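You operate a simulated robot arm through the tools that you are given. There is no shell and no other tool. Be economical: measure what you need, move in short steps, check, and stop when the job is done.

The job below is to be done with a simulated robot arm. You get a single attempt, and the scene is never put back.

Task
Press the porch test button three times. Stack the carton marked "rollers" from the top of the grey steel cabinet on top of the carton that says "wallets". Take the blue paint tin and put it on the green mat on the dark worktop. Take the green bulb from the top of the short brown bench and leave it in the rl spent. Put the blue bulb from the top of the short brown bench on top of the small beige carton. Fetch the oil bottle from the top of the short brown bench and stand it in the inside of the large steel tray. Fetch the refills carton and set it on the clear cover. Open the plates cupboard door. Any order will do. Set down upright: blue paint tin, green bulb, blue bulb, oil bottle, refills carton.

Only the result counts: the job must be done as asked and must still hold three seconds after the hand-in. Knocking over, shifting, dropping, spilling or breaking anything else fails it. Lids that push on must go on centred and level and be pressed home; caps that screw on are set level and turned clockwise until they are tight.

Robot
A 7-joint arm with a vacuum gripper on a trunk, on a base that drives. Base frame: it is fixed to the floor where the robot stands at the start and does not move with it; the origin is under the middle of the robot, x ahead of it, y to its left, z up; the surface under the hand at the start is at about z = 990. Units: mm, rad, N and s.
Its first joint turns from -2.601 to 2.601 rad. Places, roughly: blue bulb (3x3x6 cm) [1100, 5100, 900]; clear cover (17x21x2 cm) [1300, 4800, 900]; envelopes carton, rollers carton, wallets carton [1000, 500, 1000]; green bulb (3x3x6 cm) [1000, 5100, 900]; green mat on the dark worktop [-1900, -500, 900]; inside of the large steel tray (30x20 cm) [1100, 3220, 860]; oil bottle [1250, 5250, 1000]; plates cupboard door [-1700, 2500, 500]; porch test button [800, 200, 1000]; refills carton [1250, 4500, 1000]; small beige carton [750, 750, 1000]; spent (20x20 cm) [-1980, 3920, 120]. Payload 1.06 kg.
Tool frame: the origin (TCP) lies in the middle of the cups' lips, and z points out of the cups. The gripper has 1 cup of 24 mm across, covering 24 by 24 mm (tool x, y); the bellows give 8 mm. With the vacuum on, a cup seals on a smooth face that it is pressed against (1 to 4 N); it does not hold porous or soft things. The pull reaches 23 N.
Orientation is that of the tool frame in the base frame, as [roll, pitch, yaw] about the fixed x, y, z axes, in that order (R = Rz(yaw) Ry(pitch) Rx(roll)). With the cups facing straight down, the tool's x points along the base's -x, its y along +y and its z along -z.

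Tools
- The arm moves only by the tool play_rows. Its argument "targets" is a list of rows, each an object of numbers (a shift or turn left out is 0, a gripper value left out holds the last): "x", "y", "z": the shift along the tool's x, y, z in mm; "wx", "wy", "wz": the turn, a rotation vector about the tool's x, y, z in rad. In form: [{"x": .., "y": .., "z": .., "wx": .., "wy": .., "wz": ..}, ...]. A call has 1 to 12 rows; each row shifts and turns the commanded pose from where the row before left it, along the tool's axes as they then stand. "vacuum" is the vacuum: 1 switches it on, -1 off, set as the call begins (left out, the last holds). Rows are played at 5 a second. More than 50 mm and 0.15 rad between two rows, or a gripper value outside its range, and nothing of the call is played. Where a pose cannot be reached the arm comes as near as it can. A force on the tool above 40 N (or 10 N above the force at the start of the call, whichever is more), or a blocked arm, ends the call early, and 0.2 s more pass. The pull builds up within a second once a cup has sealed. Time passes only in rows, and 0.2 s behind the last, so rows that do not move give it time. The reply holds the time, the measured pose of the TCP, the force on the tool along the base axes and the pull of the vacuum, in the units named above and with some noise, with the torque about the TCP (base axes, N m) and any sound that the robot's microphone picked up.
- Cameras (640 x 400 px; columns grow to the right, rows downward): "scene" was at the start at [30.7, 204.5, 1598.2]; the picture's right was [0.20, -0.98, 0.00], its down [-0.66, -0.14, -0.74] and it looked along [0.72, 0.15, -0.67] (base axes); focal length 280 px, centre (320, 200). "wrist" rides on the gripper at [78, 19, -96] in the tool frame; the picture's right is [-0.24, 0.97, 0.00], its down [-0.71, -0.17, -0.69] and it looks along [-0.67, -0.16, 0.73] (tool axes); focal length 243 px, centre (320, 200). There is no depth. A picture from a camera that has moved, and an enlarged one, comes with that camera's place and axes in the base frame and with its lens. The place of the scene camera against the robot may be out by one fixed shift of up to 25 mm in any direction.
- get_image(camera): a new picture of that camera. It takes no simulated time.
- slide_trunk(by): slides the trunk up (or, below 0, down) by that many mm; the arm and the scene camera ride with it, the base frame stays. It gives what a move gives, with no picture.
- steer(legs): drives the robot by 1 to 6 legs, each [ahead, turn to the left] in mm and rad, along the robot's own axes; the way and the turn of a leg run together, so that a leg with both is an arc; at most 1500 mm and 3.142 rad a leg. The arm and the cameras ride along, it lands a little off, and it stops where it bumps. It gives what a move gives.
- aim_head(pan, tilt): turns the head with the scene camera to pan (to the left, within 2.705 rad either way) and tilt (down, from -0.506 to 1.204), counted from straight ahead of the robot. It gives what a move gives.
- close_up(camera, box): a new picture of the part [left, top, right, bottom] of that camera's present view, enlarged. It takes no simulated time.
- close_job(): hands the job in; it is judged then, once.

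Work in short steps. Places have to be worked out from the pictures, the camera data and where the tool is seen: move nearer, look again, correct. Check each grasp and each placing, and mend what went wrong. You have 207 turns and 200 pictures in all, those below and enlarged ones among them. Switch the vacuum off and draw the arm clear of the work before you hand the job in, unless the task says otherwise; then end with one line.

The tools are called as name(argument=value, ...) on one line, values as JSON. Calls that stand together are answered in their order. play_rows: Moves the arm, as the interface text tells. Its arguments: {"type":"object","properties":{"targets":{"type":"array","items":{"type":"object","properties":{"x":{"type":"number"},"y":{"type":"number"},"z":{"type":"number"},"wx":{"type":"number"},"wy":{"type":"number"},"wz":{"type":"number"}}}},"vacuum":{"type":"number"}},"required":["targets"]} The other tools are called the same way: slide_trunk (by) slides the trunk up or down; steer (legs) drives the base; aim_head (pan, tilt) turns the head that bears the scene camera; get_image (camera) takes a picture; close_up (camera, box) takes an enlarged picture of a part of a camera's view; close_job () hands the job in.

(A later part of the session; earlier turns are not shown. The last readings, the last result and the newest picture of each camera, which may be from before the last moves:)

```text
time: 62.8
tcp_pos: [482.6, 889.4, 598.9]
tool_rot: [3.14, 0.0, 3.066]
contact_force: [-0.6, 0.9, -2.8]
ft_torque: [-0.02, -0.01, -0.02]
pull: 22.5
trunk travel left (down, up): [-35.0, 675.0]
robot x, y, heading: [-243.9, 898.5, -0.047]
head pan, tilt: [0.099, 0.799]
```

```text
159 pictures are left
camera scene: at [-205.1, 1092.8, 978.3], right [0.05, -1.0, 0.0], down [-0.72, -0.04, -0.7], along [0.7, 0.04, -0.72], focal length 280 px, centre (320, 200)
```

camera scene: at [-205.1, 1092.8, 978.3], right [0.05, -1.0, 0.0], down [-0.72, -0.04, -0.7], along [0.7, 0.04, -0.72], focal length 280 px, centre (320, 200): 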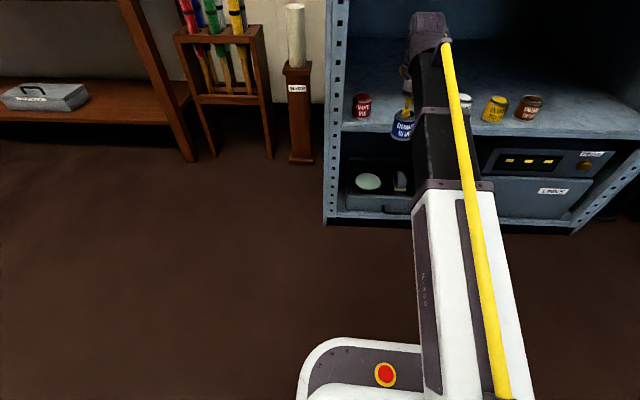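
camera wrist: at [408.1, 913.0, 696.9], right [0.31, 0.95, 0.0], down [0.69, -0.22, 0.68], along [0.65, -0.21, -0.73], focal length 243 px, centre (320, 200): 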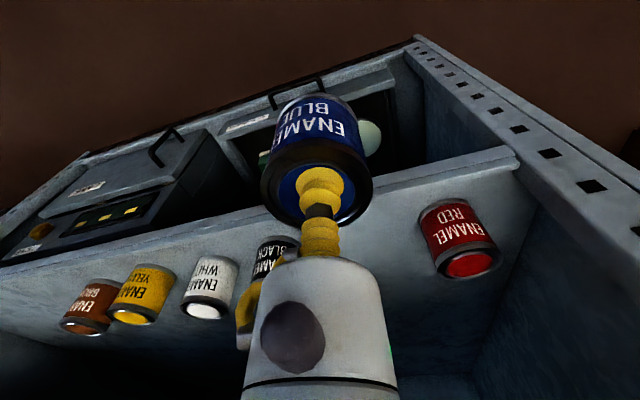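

Tin in hand. I raise the trunk, back off and turn toward the dark worktop, then look.

slide_trunk(by=400)

slide_trunk(by=230)

steer(legs=[[-250, 0], [0, -1.99]])

aim_head(pan=-0.3, tilt=0.45)

get_image(camera="scene")

```text
time: 66.7
tcp_pos: [483.9, 888.6, 999.0]
tool_rot: [3.141, 0.001, 3.065]
contact_force: [-0.3, 0.2, -1.6]
ft_torque: [0.0, -0.01, 0.02]
pull: 22.3
trunk travel left (down, up): [-435.0, 275.0]
robot x, y, heading: [-247.5, 901.1, -0.042]
head pan, tilt: [0.099, 0.799]
```

```text
time: 69.1
tcp_pos: [483.9, 888.6, 1231.0]
tool_rot: [-3.141, -0.001, 3.067]
contact_force: [-0.3, 0.2, -1.1]
ft_torque: [0.04, 0.04, 0.0]
pull: 23.0
trunk travel left (down, up): [-665.0, 45.0]
robot x, y, heading: [-244.3, 898.8, -0.045]
head pan, tilt: [0.099, 0.799]
```

```text
time: 75.5
tcp_pos: [-760.8, 234.7, 1228.4]
tool_rot: [3.141, -0.001, 1.132]
contact_force: [-0.1, -0.8, -1.8]
ft_torque: [0.0, -0.04, 0.01]
pull: 23.1
trunk travel left (down, up): [-665.0, 45.0]
robot x, y, heading: [-493.1, 911.4, -1.98]
head pan, tilt: [0.099, 0.799]
```

```text
time: 76.4
tcp_pos: [-759.5, 235.5, 1230.2]
tool_rot: [3.142, -0.002, 1.133]
contact_force: [0.1, 0.6, -2.3]
ft_torque: [0.04, 0.01, 0.03]
pull: 22.6
trunk travel left (down, up): [-665.0, 45.0]
robot x, y, heading: [-493.5, 909.8, -1.98]
head pan, tilt: [-0.3, 0.45]
```

```text
158 pictures are left
camera scene: at [-384.5, 832.0, 1638.7], right [-0.76, 0.65, 0.0], down [0.28, 0.33, -0.9], along [-0.58, -0.68, -0.44], focal length 280 px, centre (320, 200)
```

scene: 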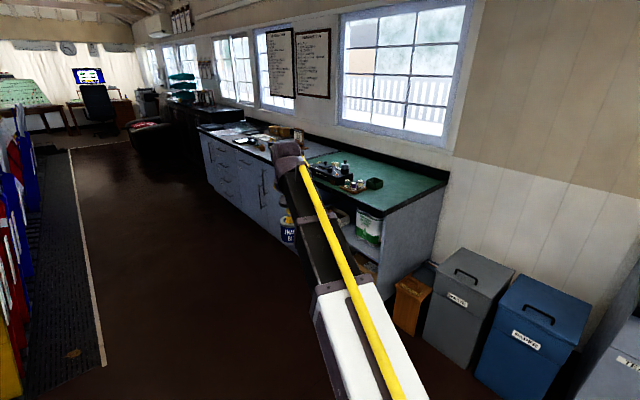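

The worktop runs along the wall ahead-right. I zoom to see the green mat.

close_up(camera="scene", box=[190, 110, 460, 280])

```text
2.35 times, centred on (325, 195) of scene
camera zoom: at [-384.5, 832.0, 1638.7], right [-0.76, 0.65, 0.0], down [0.28, 0.33, -0.9], along [-0.58, -0.68, -0.44], focal length 660 px, centre (308, 212)
```

zoom: 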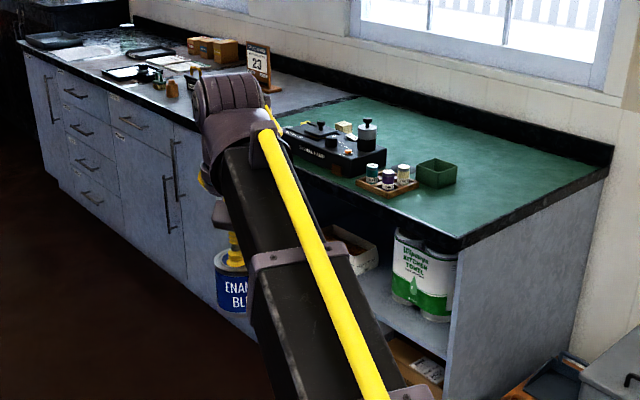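

Free mat area at about (-1800, -90). I drive to about (-1050, -90) and face -x.

steer(legs=[[0, -0.1], [1140, 0], [0, -1.063]])

aim_head(pan=0.2, tilt=0.74)

get_image(camera="scene")

get_image(camera="wrist")

```text
time: 85.5
tcp_pos: [-1784.7, -100.5, 1229.8]
tool_rot: [-3.141, 0.0, -0.052]
contact_force: [1.4, 0.3, -1.9]
ft_torque: [-0.01, -0.03, -0.02]
pull: 23.0
trunk travel left (down, up): [-665.0, 45.0]
robot x, y, heading: [-1061.8, -94.6, 3.121]
head pan, tilt: [-0.3, 0.45]
```

```text
time: 86.4
tcp_pos: [-1785.8, -101.8, 1230.3]
tool_rot: [-3.141, -0.002, -0.052]
contact_force: [0.0, 0.6, -1.7]
ft_torque: [0.0, -0.03, 0.02]
pull: 23.2
trunk travel left (down, up): [-665.0, 45.0]
robot x, y, heading: [-1060.8, -93.2, 3.125]
head pan, tilt: [0.201, 0.74]
```

```text
156 pictures are left
camera scene: at [-1105.4, -263.3, 1613.2], right [-0.18, 0.98, 0.0], down [0.66, 0.12, -0.74], along [-0.73, -0.13, -0.67], focal length 280 px, centre (320, 200)
```

scene: 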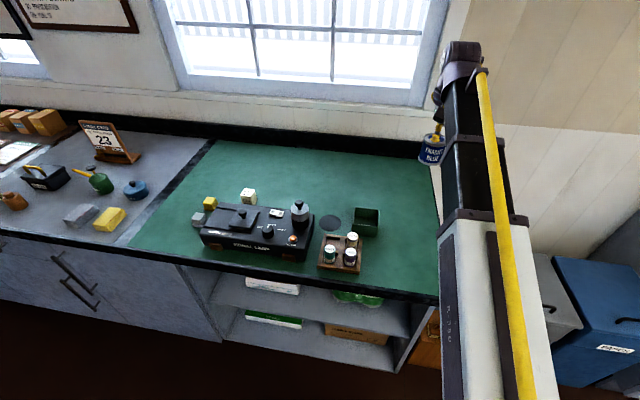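

```text
155 pictures are left
camera wrist: at [-1707.3, -125.3, 1327.1], right [-0.29, -0.96, 0.0], down [-0.7, 0.21, 0.69], along [-0.66, 0.2, -0.73], focal length 243 px, centre (320, 200)
```

wrist: 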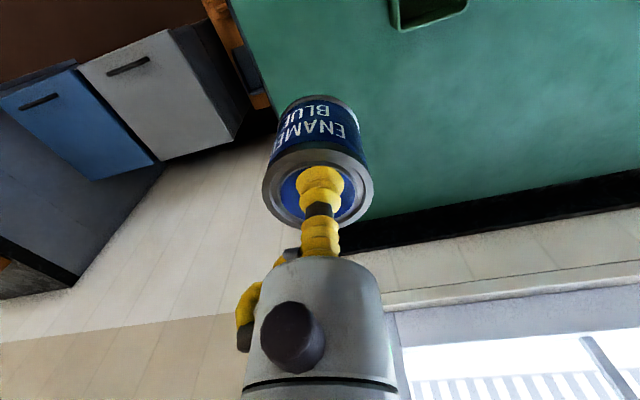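

I choose the clear spot (-1715, -115) on the mat's near end. Move over and descend partly.

play_rows(targets=[{"x": 35, "y": 5}, {"x": 35, "y": 5}, {"z": 45}, {"z": 45}, {"z": 45}, {"z": 45}])

get_image(camera="wrist")

get_image(camera="scene")

```text
time: 87.8
tcp_pos: [-1715.5, -115.0, 1049.8]
tool_rot: [3.141, 0.0, -0.053]
contact_force: [0.5, -1.1, -2.8]
ft_torque: [-0.02, -0.07, 0.01]
pull: 22.9
trunk travel left (down, up): [-665.0, 45.0]
robot x, y, heading: [-1058.6, -93.1, 3.119]
head pan, tilt: [0.201, 0.74]
```

```text
154 pictures are left
camera wrist: at [-1638.2, -138.3, 1147.4], right [-0.29, -0.96, 0.0], down [-0.7, 0.21, 0.69], along [-0.66, 0.2, -0.73], focal length 243 px, centre (320, 200)
```

wrist: 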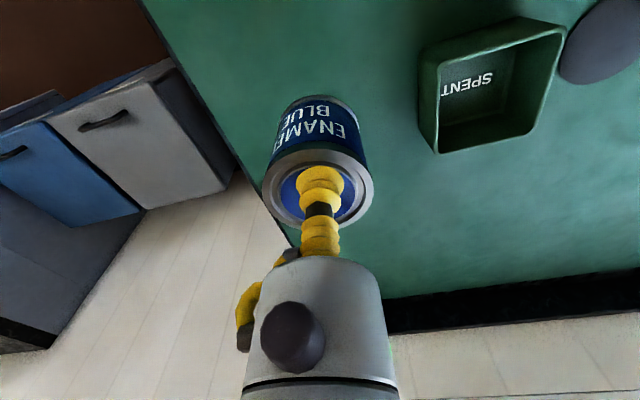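

```text
153 pictures are left
camera scene: at [-1105.5, -263.4, 1613.2], right [-0.18, 0.98, 0.0], down [0.66, 0.12, -0.74], along [-0.73, -0.13, -0.67], focal length 280 px, centre (320, 200)
```

scene: 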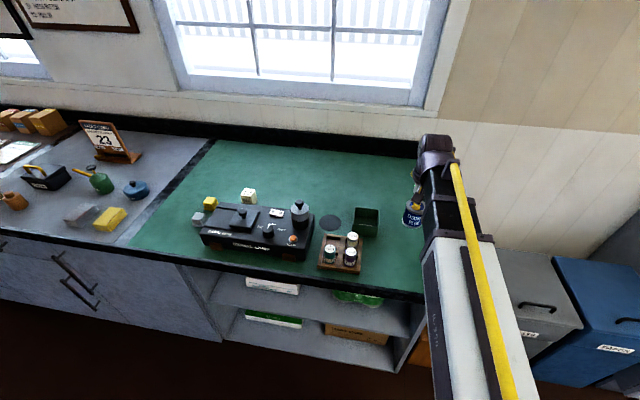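

Spot is clear and well on the mat. I descend towards it in decreasing steps.

play_rows(targets=[{"z": 30}, {"z": 10}, {"z": 6}, {"z": 4}, {"z": 4}, {"z": 4}])

get_image(camera="wrist")

close_up(camera="scene", box=[340, 160, 500, 260])

```text
time: 89.2
tcp_pos: [-1716.5, -114.6, 991.9]
tool_rot: [-3.14, -0.001, -0.052]
contact_force: [-0.2, 0.1, -1.5]
ft_torque: [-0.05, -0.01, -0.02]
pull: 22.7
trunk travel left (down, up): [-665.0, 45.0]
robot x, y, heading: [-1060.9, -95.4, 3.119]
head pan, tilt: [0.201, 0.74]
```

```text
152 pictures are left
camera wrist: at [-1637.5, -138.5, 1089.0], right [-0.29, -0.96, 0.0], down [-0.7, 0.21, 0.69], along [-0.66, 0.2, -0.73], focal length 243 px, centre (320, 200)
```

wrist: 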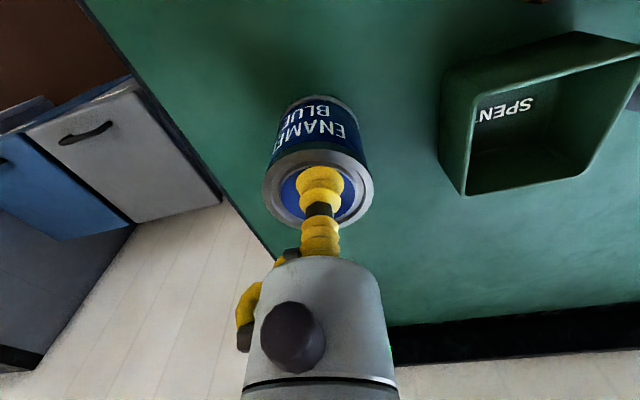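

```text
4.00 times, centred on (420, 210) of scene
camera zoom: at [-1105.4, -263.3, 1613.2], right [-0.18, 0.98, 0.0], down [0.66, 0.12, -0.74], along [-0.73, -0.13, -0.67], focal length 1121 px, centre (-80, 160)
```

zoom: 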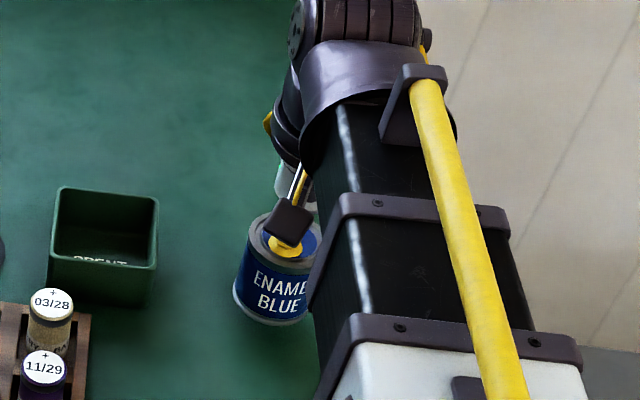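

Still in the air; I continue in small steps and watch the force.

play_rows(targets=[{"z": 4}, {"z": 4}, {"z": 3}, {"z": 3}, {}])

```text
time: 90.4
tcp_pos: [-1716.0, -115.0, 976.7]
tool_rot: [3.141, 0.0, -0.052]
contact_force: [0.7, 0.6, -2.2]
ft_torque: [-0.01, -0.01, 0.0]
pull: 22.9
trunk travel left (down, up): [-665.0, 45.0]
robot x, y, heading: [-1060.1, -92.4, 3.122]
head pan, tilt: [0.201, 0.74]
```

Still hanging; continue.

play_rows(targets=[{"z": 3}, {"z": 3}, {"z": 3}, {}])

close_up(camera="scene", box=[340, 160, 500, 260])

```text
time: 91.4
tcp_pos: [-1715.8, -114.5, 968.8]
tool_rot: [-3.141, 0.0, -0.051]
contact_force: [-0.1, 1.2, -2.1]
ft_torque: [-0.02, -0.03, 0.01]
pull: 22.9
trunk travel left (down, up): [-665.0, 45.0]
robot x, y, heading: [-1056.8, -94.5, 3.123]
head pan, tilt: [0.201, 0.74]
```

```text
4.00 times, centred on (420, 210) of scene
camera zoom: at [-1105.4, -263.3, 1613.2], right [-0.18, 0.98, 0.0], down [0.66, 0.12, -0.74], along [-0.73, -0.13, -0.67], focal length 1121 px, centre (-80, 160)
```

zoom: 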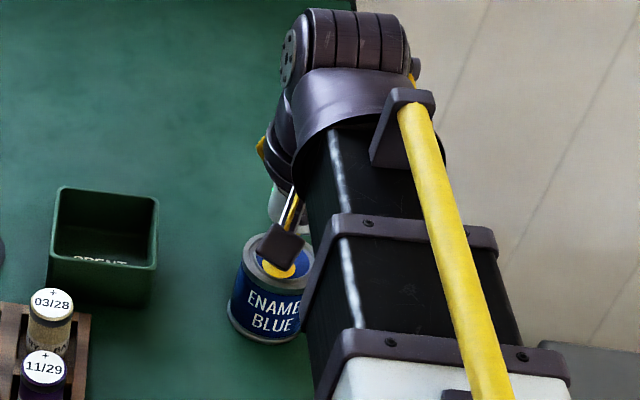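

Close to the mat now; a few more small steps.

play_rows(targets=[{"z": 3}, {"z": 2}, {"z": 2}, {"z": 2}, {}])

```text
time: 92.6
tcp_pos: [-1716.2, -114.2, 960.3]
tool_rot: [3.14, 0.002, -0.053]
contact_force: [-4.6, 1.4, 16.8]
ft_torque: [-0.02, 0.03, -0.02]
pull: 23.0
trunk travel left (down, up): [-665.0, 45.0]
robot x, y, heading: [-1060.5, -95.5, 3.125]
head pan, tilt: [0.201, 0.74]
```

Contact, 17 N. I back up 2 mm to relieve, release, wait and rise.

play_rows(targets=[{"z": -3}, {}])

play_rows(targets=[{}, {}, {}, {"z": -6}, {"z": -30}, {"z": -40}, {"z": -40}], vacuum=-1)

get_image(camera="wrist")

get_image(camera="scene")

```text
time: 93.2
tcp_pos: [-1715.6, -114.3, 962.9]
tool_rot: [3.141, -0.001, -0.052]
contact_force: [0.8, 0.0, -2.4]
ft_torque: [-0.03, -0.02, 0.02]
pull: 23.1
trunk travel left (down, up): [-665.0, 45.0]
robot x, y, heading: [-1060.4, -95.1, 3.119]
head pan, tilt: [0.201, 0.74]
```

```text
time: 94.8
tcp_pos: [-1715.0, -116.6, 1078.5]
tool_rot: [-3.141, 0.001, -0.052]
contact_force: [-0.2, 0.5, 0.6]
ft_torque: [0.01, 0.02, -0.03]
pull: 0.0
trunk travel left (down, up): [-665.0, 45.0]
robot x, y, heading: [-1059.2, -94.3, 3.123]
head pan, tilt: [0.201, 0.74]
```

```text
149 pictures are left
camera wrist: at [-1636.6, -139.6, 1176.4], right [-0.29, -0.96, 0.0], down [-0.7, 0.21, 0.68], along [-0.66, 0.2, -0.73], focal length 243 px, centre (320, 200)
```

wrist: 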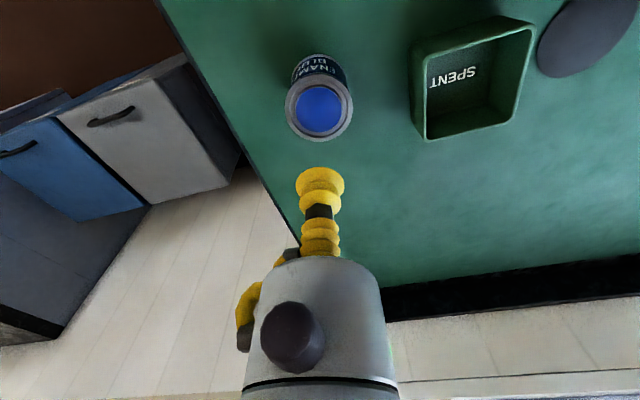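

```text
148 pictures are left
camera scene: at [-1105.2, -263.3, 1613.1], right [-0.18, 0.98, 0.0], down [0.66, 0.12, -0.74], along [-0.73, -0.13, -0.67], focal length 280 px, centre (320, 200)
```

scene: 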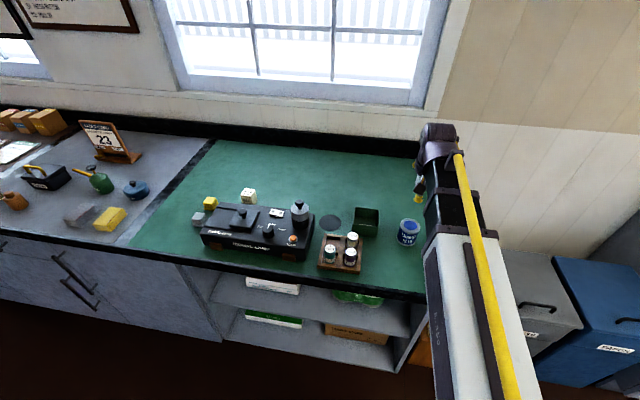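

Tin stands upright on the mat. Next the plates cupboard (-1700, 2500). I back off, turn toward +y and look.

play_rows(targets=[{"z": -40}, {"z": -40}, {"z": -40}])

steer(legs=[[-350, 0], [0, -1.571]])

aim_head(pan=0.3, tilt=0.35)

get_image(camera="scene")

```text
time: 95.6
tcp_pos: [-1714.4, -114.4, 1200.0]
tool_rot: [3.141, 0.0, -0.052]
contact_force: [0.2, 0.9, 0.1]
ft_torque: [0.03, 0.0, -0.01]
pull: 0.1
trunk travel left (down, up): [-665.0, 45.0]
robot x, y, heading: [-1059.2, -96.4, 3.12]
head pan, tilt: [0.201, 0.74]
```

```text
time: 101.7
tcp_pos: [-741.5, 554.7, 1199.0]
tool_rot: [-3.141, -0.002, -1.623]
contact_force: [-0.1, -0.5, -0.4]
ft_torque: [0.01, 0.0, 0.0]
pull: 0.0
trunk travel left (down, up): [-665.0, 45.0]
robot x, y, heading: [-718.8, -100.4, 1.556]
head pan, tilt: [0.201, 0.74]
```

```text
time: 102.5
tcp_pos: [-740.7, 555.7, 1200.5]
tool_rot: [3.141, 0.001, -1.622]
contact_force: [-1.0, -0.8, -0.1]
ft_torque: [0.02, -0.02, -0.02]
pull: 0.0
trunk travel left (down, up): [-665.0, 45.0]
robot x, y, heading: [-721.0, -101.5, 1.559]
head pan, tilt: [0.3, 0.351]
```

```text
147 pictures are left
camera scene: at [-922.3, -36.0, 1647.9], right [0.96, 0.28, 0.0], down [0.1, -0.33, -0.94], along [-0.26, 0.9, -0.34], focal length 280 px, centre (320, 200)
```

scene: 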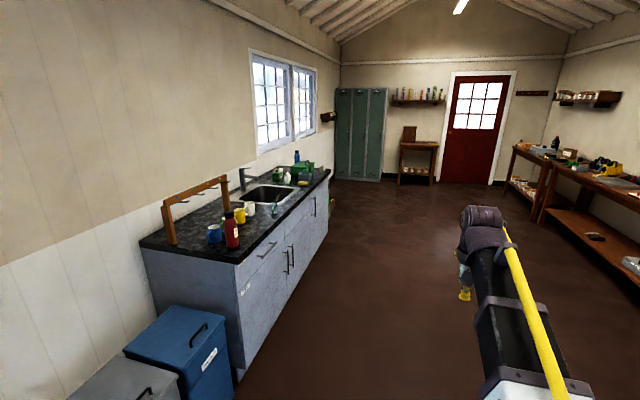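

Clear floor ahead. I zoom in on the sink cabinet doors.

close_up(camera="scene", box=[130, 140, 350, 320])

```text
2.22 times, centred on (240, 230) of scene
camera zoom: at [-922.3, -36.0, 1647.9], right [0.96, 0.28, 0.0], down [0.1, -0.33, -0.94], along [-0.26, 0.9, -0.34], focal length 623 px, centre (498, 133)
```

zoom: 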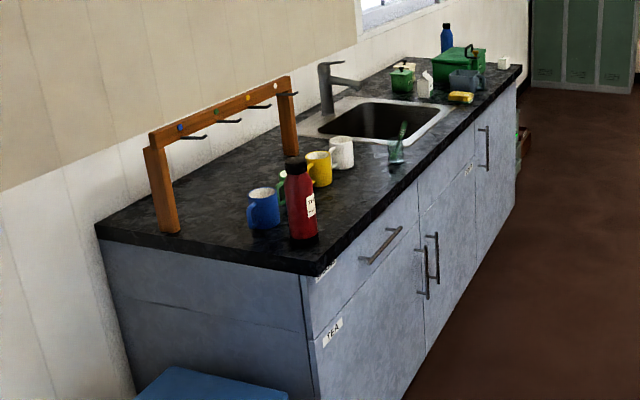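

I drive along to y≈2450 and turn to face the cupboards.

steer(legs=[[1400, 0.0], [1150, 0], [0, 1.583]])

aim_head(pan=0.2, tilt=0.74)

get_image(camera="scene")

```text
time: 118.8
tcp_pos: [-1291.0, 2407.2, 1199.2]
tool_rot: [3.141, -0.002, -0.042]
contact_force: [0.1, -0.1, 0.4]
ft_torque: [0.02, 0.02, -0.01]
pull: 0.2
trunk travel left (down, up): [-665.0, 45.0]
robot x, y, heading: [-633.1, 2434.6, 3.131]
head pan, tilt: [0.3, 0.351]
```

```text
time: 119.7
tcp_pos: [-1290.3, 2407.2, 1198.2]
tool_rot: [-3.14, 0.0, -0.043]
contact_force: [-0.2, 0.0, 0.3]
ft_torque: [0.02, 0.0, -0.02]
pull: 0.0
trunk travel left (down, up): [-665.0, 45.0]
robot x, y, heading: [-636.6, 2432.2, 3.136]
head pan, tilt: [0.201, 0.74]
```

```text
145 pictures are left
camera scene: at [-679.2, 2264.9, 1613.2], right [-0.19, 0.98, 0.0], down [0.66, 0.13, -0.74], along [-0.73, -0.14, -0.67], focal length 280 px, centre (320, 200)
```

scene: 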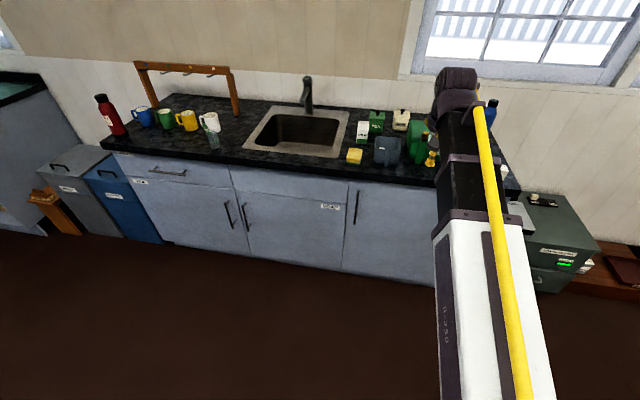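

close_up(camera="scene", box=[100, 140, 460, 300])

```text
1.78 times, centred on (280, 220) of scene
camera zoom: at [-679.2, 2264.9, 1613.2], right [-0.19, 0.98, 0.0], down [0.66, 0.13, -0.74], along [-0.73, -0.14, -0.67], focal length 498 px, centre (391, 164)
```

zoom: 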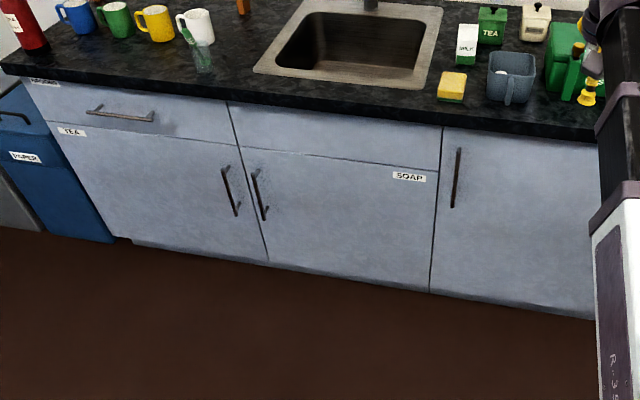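

The third door (handle at its left) is likely PLATES, label hidden by the arm. I swing the arm to the right to see it.

play_rows(targets=[{"y": -45}, {"y": -45}, {"y": -45}, {"y": -45}, {"y": -45}, {"y": -45}])

close_up(camera="scene", box=[300, 120, 620, 320])

get_image(camera="wrist")

```text
time: 121.1
tcp_pos: [-1283.0, 2679.7, 1196.4]
tool_rot: [-3.141, 0.001, -0.042]
contact_force: [0.9, 0.2, -0.2]
ft_torque: [0.01, 0.0, 0.02]
pull: 0.1
trunk travel left (down, up): [-665.0, 45.0]
robot x, y, heading: [-635.2, 2434.9, 3.128]
head pan, tilt: [0.201, 0.74]
```

```text
2.00 times, centred on (460, 220) of scene
camera zoom: at [-679.2, 2265.3, 1613.2], right [-0.19, 0.98, 0.0], down [0.66, 0.13, -0.74], along [-0.73, -0.14, -0.67], focal length 561 px, centre (40, 160)
```

zoom: 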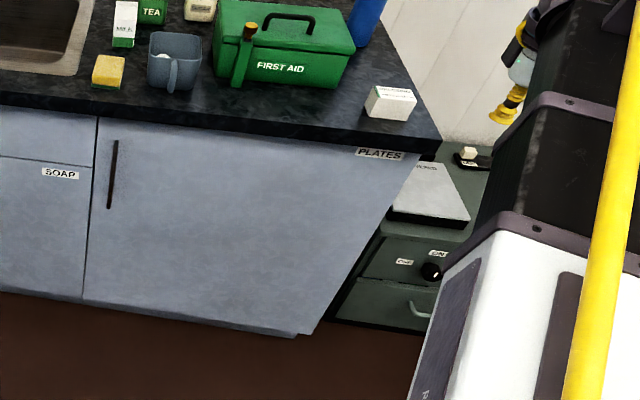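

```text
142 pictures are left
camera wrist: at [-1204.5, 2656.5, 1295.4], right [-0.28, -0.96, 0.0], down [-0.7, 0.2, 0.68], along [-0.66, 0.19, -0.73], focal length 243 px, centre (320, 200)
```

wrist: 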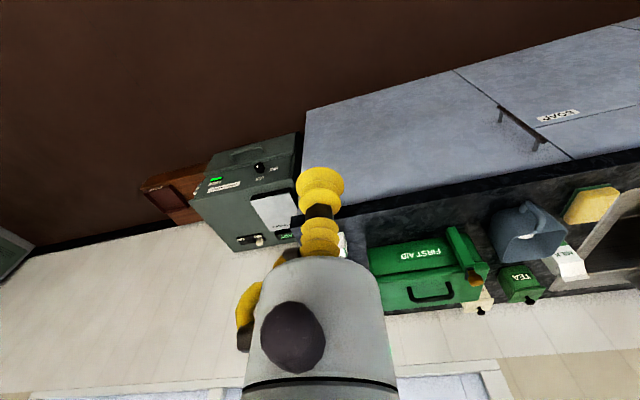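

PLATES door confirmed: x≈-1643 face, y 2212–2845, handle at y≈2254, hinge at far right. I'll suck on the face beside the handle and pull; first turn the tool to point horizontally at the door.

play_rows(targets=[{"wy": -0.1428}, {"wy": -0.1428}, {"wy": -0.1428}, {"wy": -0.1428}, {"wy": -0.1428}, {"wy": -0.1428}, {"wy": -0.1428}, {"wy": -0.1428}, {"wy": -0.1428}, {"wy": -0.1428}, {"wy": -0.1428}])

slide_trunk(by=-400)

get_image(camera="scene")

get_image(camera="wrist")

```text
time: 123.5
tcp_pos: [-1297.5, 2686.9, 1202.5]
tool_rot: [-1.498, 1.569, 1.602]
contact_force: [0.9, 0.0, -0.8]
ft_torque: [-0.03, 0.0, -0.02]
pull: 0.0
out of reach, approached as far as the arm can: row 9, 10, 11
trunk travel left (down, up): [-665.0, 45.0]
robot x, y, heading: [-634.5, 2433.1, 3.13]
head pan, tilt: [0.201, 0.74]
```

```text
time: 127.3
tcp_pos: [-1298.0, 2687.7, 802.0]
tool_rot: [-2.517, 1.57, 0.583]
contact_force: [1.0, 0.3, 0.0]
ft_torque: [0.0, -0.02, -0.03]
pull: 0.0
trunk travel left (down, up): [-265.0, 445.0]
robot x, y, heading: [-636.8, 2434.8, 3.132]
head pan, tilt: [0.201, 0.74]
```

```text
141 pictures are left
camera scene: at [-679.1, 2265.0, 1213.2], right [-0.19, 0.98, 0.0], down [0.66, 0.13, -0.74], along [-0.73, -0.14, -0.67], focal length 280 px, centre (320, 200)
```

scene: 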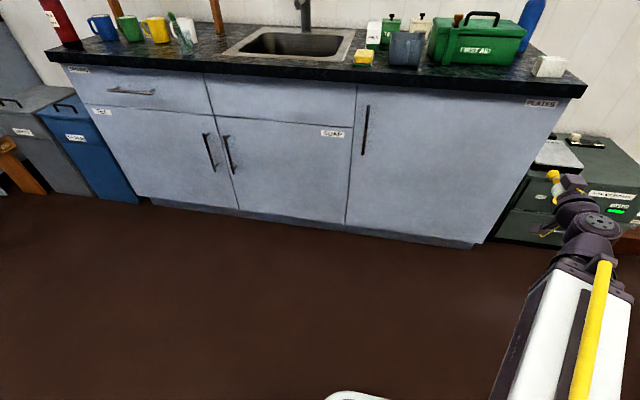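

```text
140 pictures are left
camera wrist: at [-1202.5, 2663.7, 726.1], right [-0.04, -0.97, 0.23], down [0.69, 0.14, 0.71], along [-0.72, 0.19, 0.67], focal length 243 px, centre (320, 200)
```

wrist: 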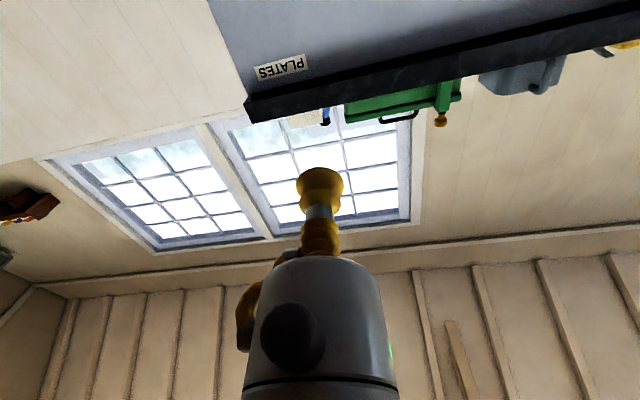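

Tool points at the door. I move to y≈2330, z≈720, still 340 mm off the face.

play_rows(targets=[{"y": 45, "x": 10}, {"y": 45, "x": 10}, {"y": 45, "x": 10}, {"y": 45, "x": 10}, {"y": 45, "x": 10}, {"y": 45, "x": 10}, {"y": 45, "x": 10}, {"y": 42, "x": 10}])

get_image(camera="scene")

get_image(camera="wrist")

```text
time: 129.1
tcp_pos: [-1370.0, 2350.9, 723.3]
tool_rot: [1.037, 1.569, -2.144]
contact_force: [1.0, 0.9, -0.1]
ft_torque: [-0.02, -0.01, 0.03]
pull: 0.0
out of reach, approached as far as the arm can: row 1, 2, 3, 4, 5, 6
trunk travel left (down, up): [-265.0, 445.0]
robot x, y, heading: [-633.9, 2433.5, 3.127]
head pan, tilt: [0.201, 0.74]
```

```text
139 pictures are left
camera scene: at [-679.1, 2265.2, 1213.2], right [-0.19, 0.98, 0.0], down [0.66, 0.13, -0.74], along [-0.73, -0.14, -0.67], focal length 280 px, centre (320, 200)
```

scene: 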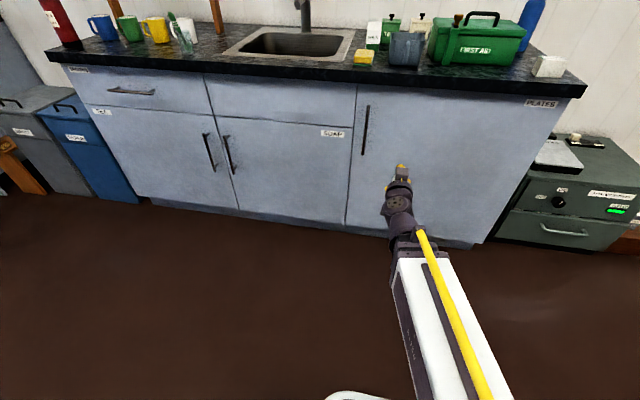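

```text
138 pictures are left
camera wrist: at [-1274.7, 2327.5, 647.3], right [-0.04, -0.97, 0.24], down [0.69, 0.14, 0.71], along [-0.72, 0.19, 0.67], focal length 243 px, centre (320, 200)
```

wrist: 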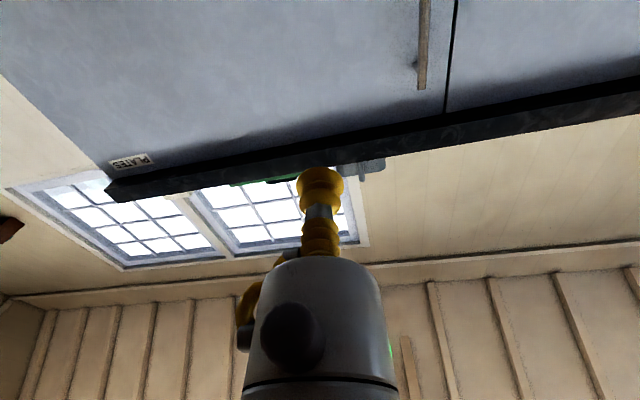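

I advance toward the door face with vacuum on, in steps.

play_rows(targets=[{"z": 45, "y": 5}, {"z": 45, "y": 5}, {"z": 45, "y": 5}, {"z": 45}, {"z": 30}], vacuum=1)

close_up(camera="scene", box=[300, 80, 460, 180])

```text
time: 130.3
tcp_pos: [-1579.5, 2347.5, 722.3]
tool_rot: [1.008, 1.571, -2.175]
contact_force: [0.6, 0.0, 0.6]
ft_torque: [-0.01, 0.0, 0.0]
pull: 0.1
trunk travel left (down, up): [-265.0, 445.0]
robot x, y, heading: [-634.5, 2435.3, 3.132]
head pan, tilt: [0.201, 0.74]
```

```text
4.00 times, centred on (380, 130) of scene
camera zoom: at [-679.0, 2264.9, 1213.2], right [-0.19, 0.98, 0.0], down [0.66, 0.13, -0.74], along [-0.73, -0.14, -0.67], focal length 1121 px, centre (80, 480)
```

zoom: 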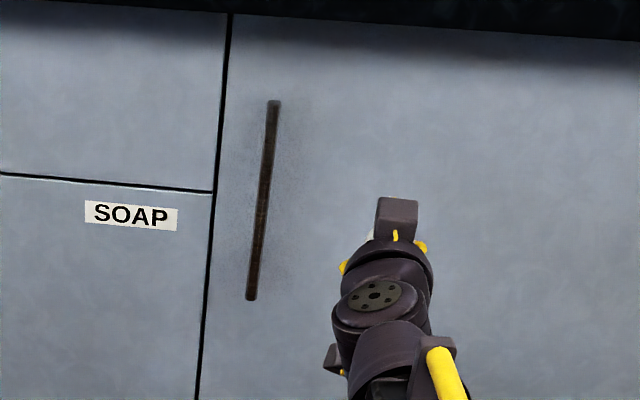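

Face expected about 60 mm ahead. I advance 40, then small steps.

play_rows(targets=[{"z": 25}, {"z": 12}, {"z": 4}, {"z": 4}, {"z": 4}, {"z": 4}, {"z": 4}])

```text
time: 131.9
tcp_pos: [-1637.2, 2349.3, 722.7]
tool_rot: [0.75, 1.57, -2.434]
contact_force: [-0.1, 0.1, 1.2]
ft_torque: [-0.03, 0.01, -0.01]
pull: 0.0
trunk travel left (down, up): [-265.0, 445.0]
robot x, y, heading: [-636.1, 2435.1, 3.133]
head pan, tilt: [0.201, 0.74]
```

play_rows(targets=[{"z": 4}, {"z": 4}, {"z": 4}, {"z": 4}, {"z": 4}, {}])

```text
time: 133.3
tcp_pos: [-1656.1, 2349.5, 725.4]
tool_rot: [-2.47, 1.57, 0.628]
contact_force: [0.5, -0.3, -0.1]
ft_torque: [0.03, 0.03, 0.02]
pull: 0.1
trunk travel left (down, up): [-265.0, 445.0]
robot x, y, heading: [-635.4, 2433.1, 3.139]
head pan, tilt: [0.201, 0.74]
```

No contact yet at x=-1656; I continue in 4 mm steps.

play_rows(targets=[{"z": 4}, {"z": 4}, {"z": 4}, {"z": 4}, {"z": 3}, {"z": 3}, {}])

get_image(camera="wrist")

```text
time: 134.6
tcp_pos: [-1670.7, 2350.6, 724.2]
tool_rot: [2.77, 1.571, -0.414]
contact_force: [8.5, -1.0, 3.5]
ft_torque: [-0.01, -0.02, 0.1]
pull: 23.0
trunk travel left (down, up): [-265.0, 445.0]
robot x, y, heading: [-634.5, 2434.4, 3.134]
head pan, tilt: [0.201, 0.74]
stopped in row 6: the force on the tool passed its limit at 44 N (the readings are from after the stop); the commanded pose is now the measured one
```

```text
136 pictures are left
camera wrist: at [-1575.9, 2326.1, 648.6], right [-0.04, -0.97, 0.23], down [0.69, 0.14, 0.71], along [-0.72, 0.19, 0.67], focal length 243 px, centre (320, 200)
```

wrist: 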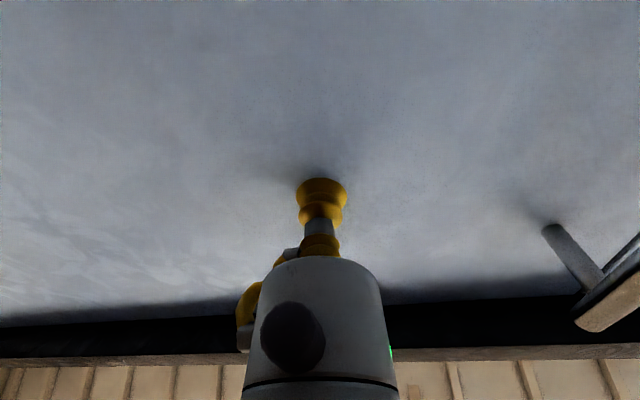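

Sealed on the door face at x≈-1668; hinge at about y≈2855, lever ≈505. I pull along the arc gently.

play_rows(targets=[{"z": -5, "wx": -0.01}, {"z": -10, "y": -0.3, "wx": -0.02}, {"z": -15, "y": -0.5, "wx": -0.03}, {}])

get_image(camera="scene")

```text
time: 135.6
tcp_pos: [-1642.7, 2350.1, 723.6]
tool_rot: [-1.849, 1.57, 1.311]
contact_force: [-1.7, -0.9, 8.4]
ft_torque: [-0.01, -0.03, 0.03]
pull: 22.6
trunk travel left (down, up): [-265.0, 445.0]
robot x, y, heading: [-633.3, 2436.1, 3.135]
head pan, tilt: [0.201, 0.74]
```

```text
135 pictures are left
camera scene: at [-677.9, 2265.0, 1213.2], right [-0.19, 0.98, 0.0], down [0.66, 0.13, -0.74], along [-0.73, -0.14, -0.67], focal length 280 px, centre (320, 200)
```

scene: 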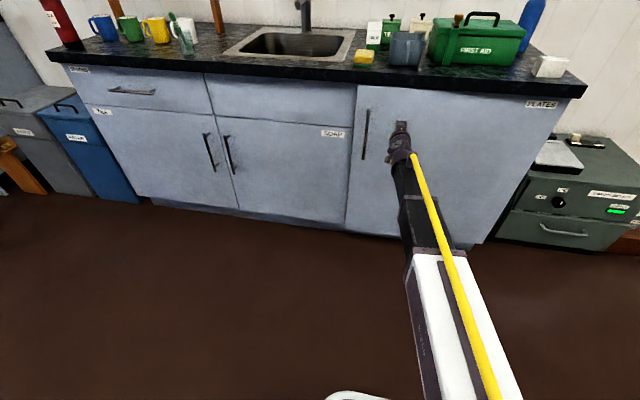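

The door follows. I continue along the arc.

play_rows(targets=[{"x": -2, "z": -25, "y": -0.7, "wx": -0.05}, {"z": -25, "y": -0.7, "wx": -0.05}, {"z": -25, "y": -0.7, "wx": -0.05}, {"z": -25, "y": -0.7, "wx": -0.05}, {}])

get_image(camera="scene")

```text
time: 136.8
tcp_pos: [-1543.5, 2359.8, 729.0]
tool_rot: [1.302, 1.566, -1.618]
contact_force: [-0.4, 3.2, 6.8]
ft_torque: [-0.06, -0.22, -0.12]
pull: 23.1
trunk travel left (down, up): [-265.0, 445.0]
robot x, y, heading: [-635.4, 2435.1, 3.131]
head pan, tilt: [0.201, 0.74]
```

```text
134 pictures are left
camera scene: at [-678.2, 2265.3, 1213.5], right [-0.19, 0.98, 0.0], down [0.66, 0.13, -0.74], along [-0.73, -0.14, -0.67], focal length 280 px, centre (320, 200)
```

scene: 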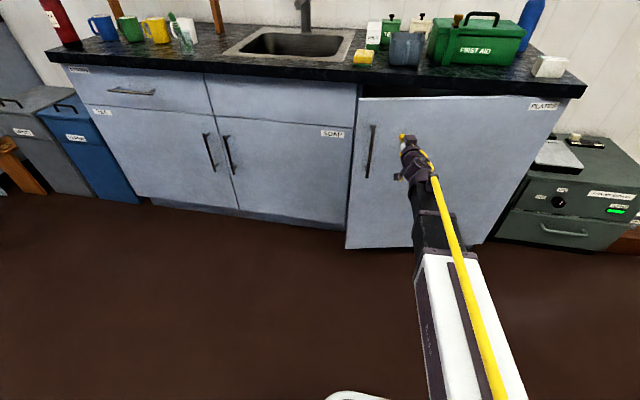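

Door is opening well. I continue the arc.

play_rows(targets=[{"x": 2, "z": -25, "y": -0.7, "wx": -0.05}, {"x": 2, "z": -25, "y": -0.7, "wx": -0.05}, {"z": -25, "y": -0.7, "wx": -0.05}, {"z": -25, "y": -0.7, "wx": -0.05}, {"z": -25, "y": -0.7, "wx": -0.05}, {}])

get_image(camera="scene")

```text
time: 138.2
tcp_pos: [-1427.9, 2404.7, 722.5]
tool_rot: [-3.09, 1.568, 0.523]
contact_force: [3.8, -6.6, -1.2]
ft_torque: [0.02, -0.01, -0.09]
pull: 22.8
trunk travel left (down, up): [-265.0, 445.0]
robot x, y, heading: [-632.0, 2434.6, 3.132]
head pan, tilt: [0.201, 0.74]
```

```text
133 pictures are left
camera scene: at [-678.6, 2264.6, 1213.1], right [-0.19, 0.98, 0.0], down [0.66, 0.13, -0.74], along [-0.72, -0.14, -0.67], focal length 280 px, centre (320, 200)
```

scene: 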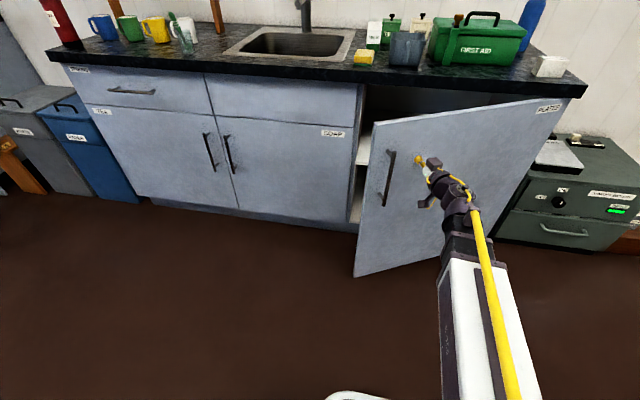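

θ≈0.5 rad now. A few more arc steps while the arm permits.

play_rows(targets=[{"z": -25, "y": -0.7, "wx": -0.05}, {"z": -25, "y": -0.7, "wx": -0.05}, {"z": -25, "y": -0.7, "wx": -0.05}, {"z": -25, "y": -0.7, "wx": -0.05}, {}])

```text
time: 139.3
tcp_pos: [-1343.2, 2456.2, 721.3]
tool_rot: [2.42, 1.568, -0.051]
contact_force: [-5.4, 5.7, 0.5]
ft_torque: [-0.07, -0.02, 0.04]
pull: 22.9
trunk travel left (down, up): [-265.0, 445.0]
robot x, y, heading: [-636.5, 2434.3, 3.134]
head pan, tilt: [0.201, 0.74]
```

Still sealed at θ≈0.7. Continue.

play_rows(targets=[{"z": -25, "y": -0.7, "wx": -0.05}, {"z": -25, "y": -0.7, "wx": -0.05}, {"z": -25, "y": -0.7, "wx": -0.05}, {"z": -25, "y": -0.7, "wx": -0.05}, {}])

get_image(camera="scene")

```text
time: 140.6
tcp_pos: [-1270.0, 2527.6, 721.2]
tool_rot: [2.503, 1.57, 0.231]
contact_force: [4.1, -4.3, -6.9]
ft_torque: [0.0, 0.01, -0.03]
pull: 22.7
trunk travel left (down, up): [-265.0, 445.0]
robot x, y, heading: [-635.3, 2433.0, 3.132]
head pan, tilt: [0.201, 0.74]
```

```text
132 pictures are left
camera scene: at [-678.6, 2264.9, 1213.1], right [-0.19, 0.98, 0.0], down [0.66, 0.13, -0.74], along [-0.72, -0.14, -0.67], focal length 280 px, centre (320, 200)
```

scene: 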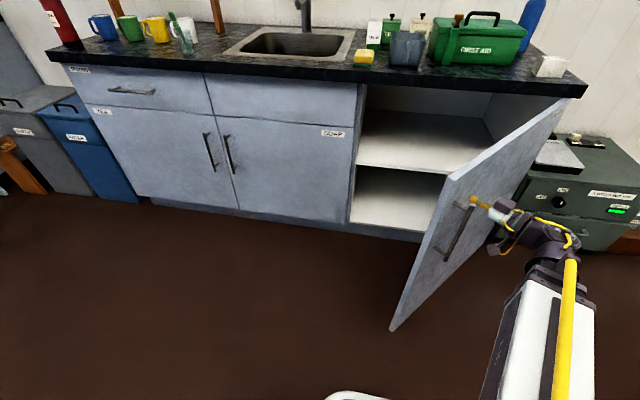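

Works fine at ≈52°. Continue to open further.

play_rows(targets=[{"z": -25, "y": -0.7, "wx": -0.05}, {"z": -25, "y": -0.7, "wx": -0.05}, {"z": -25, "y": -0.7, "wx": -0.05}, {"z": -25, "y": -0.7, "wx": -0.05}, {}])

```text
time: 141.8
tcp_pos: [-1214.3, 2610.4, 722.0]
tool_rot: [1.009, 1.569, -1.066]
contact_force: [-0.6, 0.6, -0.4]
ft_torque: [-0.12, -0.22, -0.09]
pull: 22.6
trunk travel left (down, up): [-265.0, 445.0]
robot x, y, heading: [-633.8, 2434.4, 3.129]
head pan, tilt: [0.201, 0.74]
```

play_rows(targets=[{"z": -25, "y": -0.7, "wx": -0.05}, {"z": -25, "y": -0.7, "wx": -0.05}, {"z": -25, "y": -0.7, "wx": -0.05}, {"z": -25, "y": -0.7, "wx": -0.05}, {}])

get_image(camera="scene")

```text
time: 142.9
tcp_pos: [-1188.9, 2682.2, 720.9]
tool_rot: [2.521, 1.569, 0.62]
contact_force: [8.5, -3.2, -2.3]
ft_torque: [-0.02, -0.05, -0.23]
pull: 22.8
out of reach, approached as far as the arm can: row 4
trunk travel left (down, up): [-265.0, 445.0]
robot x, y, heading: [-631.8, 2433.8, 3.132]
head pan, tilt: [0.201, 0.74]
```

```text
131 pictures are left
camera scene: at [-678.1, 2265.0, 1213.1], right [-0.19, 0.98, 0.0], down [0.66, 0.13, -0.74], along [-0.73, -0.14, -0.67], focal length 280 px, centre (320, 200)
```

scene: 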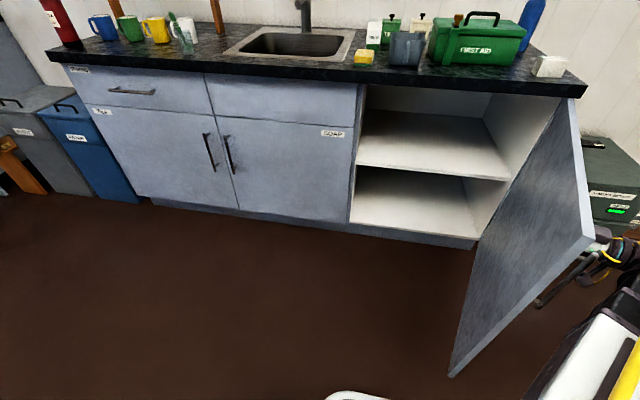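

Door is open about 70°. I release, and back the cup away from the face.

play_rows(targets=[{}, {}, {"z": -20}, {"z": -20}, {"z": -20}], vacuum=-1)

get_image(camera="wrist")

```text
time: 144.2
tcp_pos: [-1214.8, 2696.4, 717.7]
tool_rot: [2.585, 1.57, 0.695]
contact_force: [-0.1, 0.0, 0.7]
ft_torque: [0.01, 0.01, -0.02]
pull: 0.0
out of reach, approached as far as the arm can: row 3, 4, 5
trunk travel left (down, up): [-265.0, 445.0]
robot x, y, heading: [-631.9, 2433.6, 3.131]
head pan, tilt: [0.201, 0.74]
```

```text
130 pictures are left
camera wrist: at [-1166.4, 2780.9, 642.4], right [0.92, -0.3, 0.24], down [0.05, 0.7, 0.71], along [-0.38, -0.64, 0.66], focal length 243 px, centre (320, 200)
```

wrist: 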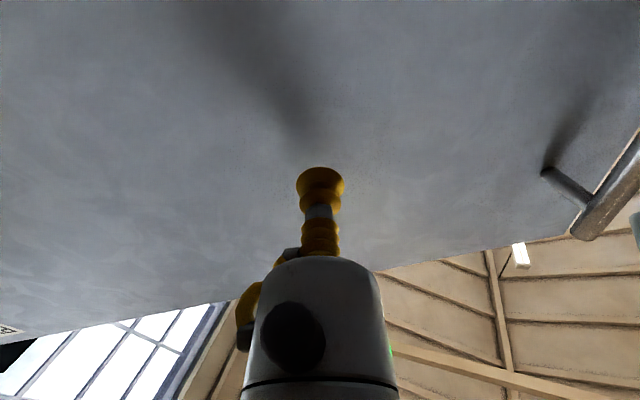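

I raise the trunk so the arm clears the door top, then swing the arm over to the inner side.

slide_trunk(by=400)

play_rows(targets=[{"wx": 0.15}, {"wx": 0.15}, {"wx": 0.15}, {"wx": 0.15}, {"wx": 0.15}, {"wx": 0.15}])

get_image(camera="scene")

```text
time: 148.0
tcp_pos: [-1215.7, 2696.3, 1118.4]
tool_rot: [2.563, 1.569, 0.672]
contact_force: [0.5, -0.4, 1.0]
ft_torque: [0.05, -0.02, 0.0]
pull: 0.1
trunk travel left (down, up): [-665.0, 45.0]
robot x, y, heading: [-634.3, 2439.9, 3.132]
head pan, tilt: [0.201, 0.74]
```

```text
time: 149.4
tcp_pos: [-1218.2, 2700.3, 1116.9]
tool_rot: [3.073, 1.569, 0.288]
contact_force: [0.8, 0.5, 0.1]
ft_torque: [0.0, -0.02, 0.01]
pull: 0.0
out of reach, approached as far as the arm can: row 6
trunk travel left (down, up): [-665.0, 45.0]
robot x, y, heading: [-630.4, 2437.2, 3.133]
head pan, tilt: [0.201, 0.74]
```

```text
129 pictures are left
camera scene: at [-678.8, 2265.1, 1613.2], right [-0.19, 0.98, 0.0], down [0.66, 0.13, -0.74], along [-0.72, -0.14, -0.67], focal length 280 px, centre (320, 200)
```

scene: 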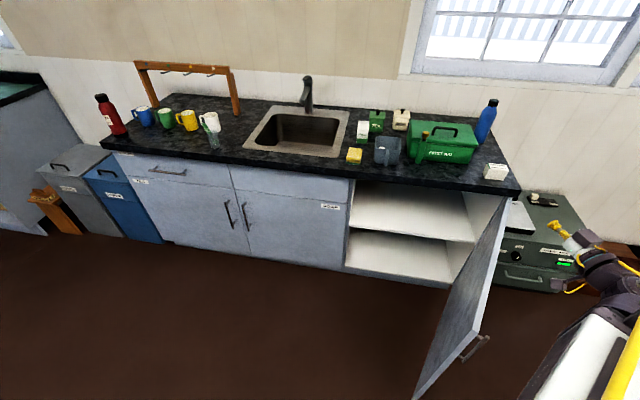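

I turn the tool back to pointing down.

play_rows(targets=[{"wy": 0.1428}, {"wy": 0.1428}, {"wy": 0.1428}, {"wy": 0.1428}, {"wy": 0.1428}, {"wy": 0.1428}, {"wy": 0.1428}, {"wy": 0.1428}, {"wy": 0.1428}, {"wy": 0.1428}, {"wy": 0.1428}])

```text
time: 151.8
tcp_pos: [-1208.5, 2711.7, 1123.9]
tool_rot: [2.992, 0.231, 0.353]
contact_force: [0.1, 0.2, 0.1]
ft_torque: [-0.01, 0.05, 0.02]
pull: 0.1
out of reach, approached as far as the arm can: row 9, 10, 11
trunk travel left (down, up): [-665.0, 45.0]
robot x, y, heading: [-635.2, 2432.3, 3.128]
head pan, tilt: [0.201, 0.74]
```

Pose is nearly down. I move over the door to its inner side, about (-1270, 2410).

play_rows(targets=[{"x": -26, "y": 42}, {"x": -26, "y": 42}, {"x": -26, "y": 42}, {"x": -26, "y": 42}, {"x": -26, "y": 42}, {"x": -26, "y": 42}, {}])

get_image(camera="scene")

```text
time: 153.4
tcp_pos: [-1253.2, 2437.6, 1200.0]
tool_rot: [2.954, 0.246, 0.352]
contact_force: [-0.1, -0.6, 0.0]
ft_torque: [-0.02, 0.01, 0.0]
pull: 0.1
out of reach, approached as far as the arm can: row 5, 6
trunk travel left (down, up): [-665.0, 45.0]
robot x, y, heading: [-633.4, 2433.2, 3.136]
head pan, tilt: [0.201, 0.74]
```

```text
128 pictures are left
camera scene: at [-678.6, 2264.7, 1613.1], right [-0.19, 0.98, 0.0], down [0.66, 0.13, -0.74], along [-0.72, -0.14, -0.67], focal length 280 px, centre (320, 200)
```

scene: 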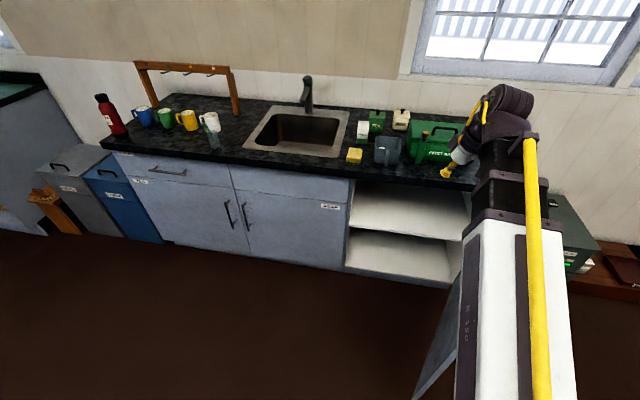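

I level the tool, then lower the trunk on the door's inner side.

play_rows(targets=[{"wx": 0.061, "wy": 0.082}, {"wx": 0.061, "wy": 0.082}, {"wx": 0.061, "wy": 0.082}, {}])

slide_trunk(by=-400)

get_image(camera="scene")

```text
time: 154.4
tcp_pos: [-1248.5, 2447.8, 1210.4]
tool_rot: [2.921, 0.152, 0.366]
contact_force: [-0.2, 0.7, -0.4]
ft_torque: [-0.02, 0.0, 0.01]
pull: 0.0
out of reach, approached as far as the arm can: row 1, 2, 3
trunk travel left (down, up): [-665.0, 45.0]
robot x, y, heading: [-631.2, 2434.9, 3.126]
head pan, tilt: [0.201, 0.74]
```

```text
time: 158.2
tcp_pos: [-1249.3, 2448.8, 810.2]
tool_rot: [2.921, 0.151, 0.367]
contact_force: [0.7, 0.3, -0.3]
ft_torque: [0.02, -0.04, 0.0]
pull: 0.0
trunk travel left (down, up): [-265.0, 445.0]
robot x, y, heading: [-632.1, 2432.5, 3.131]
head pan, tilt: [0.201, 0.74]
```

```text
127 pictures are left
camera scene: at [-678.7, 2264.9, 1213.2], right [-0.19, 0.98, 0.0], down [0.66, 0.13, -0.74], along [-0.72, -0.14, -0.67], focal length 280 px, centre (320, 200)
```

scene: 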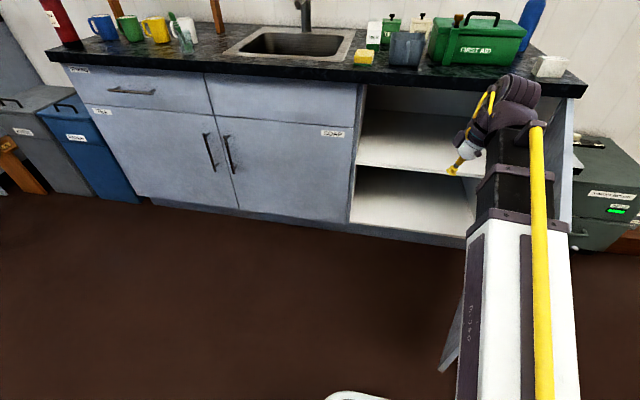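

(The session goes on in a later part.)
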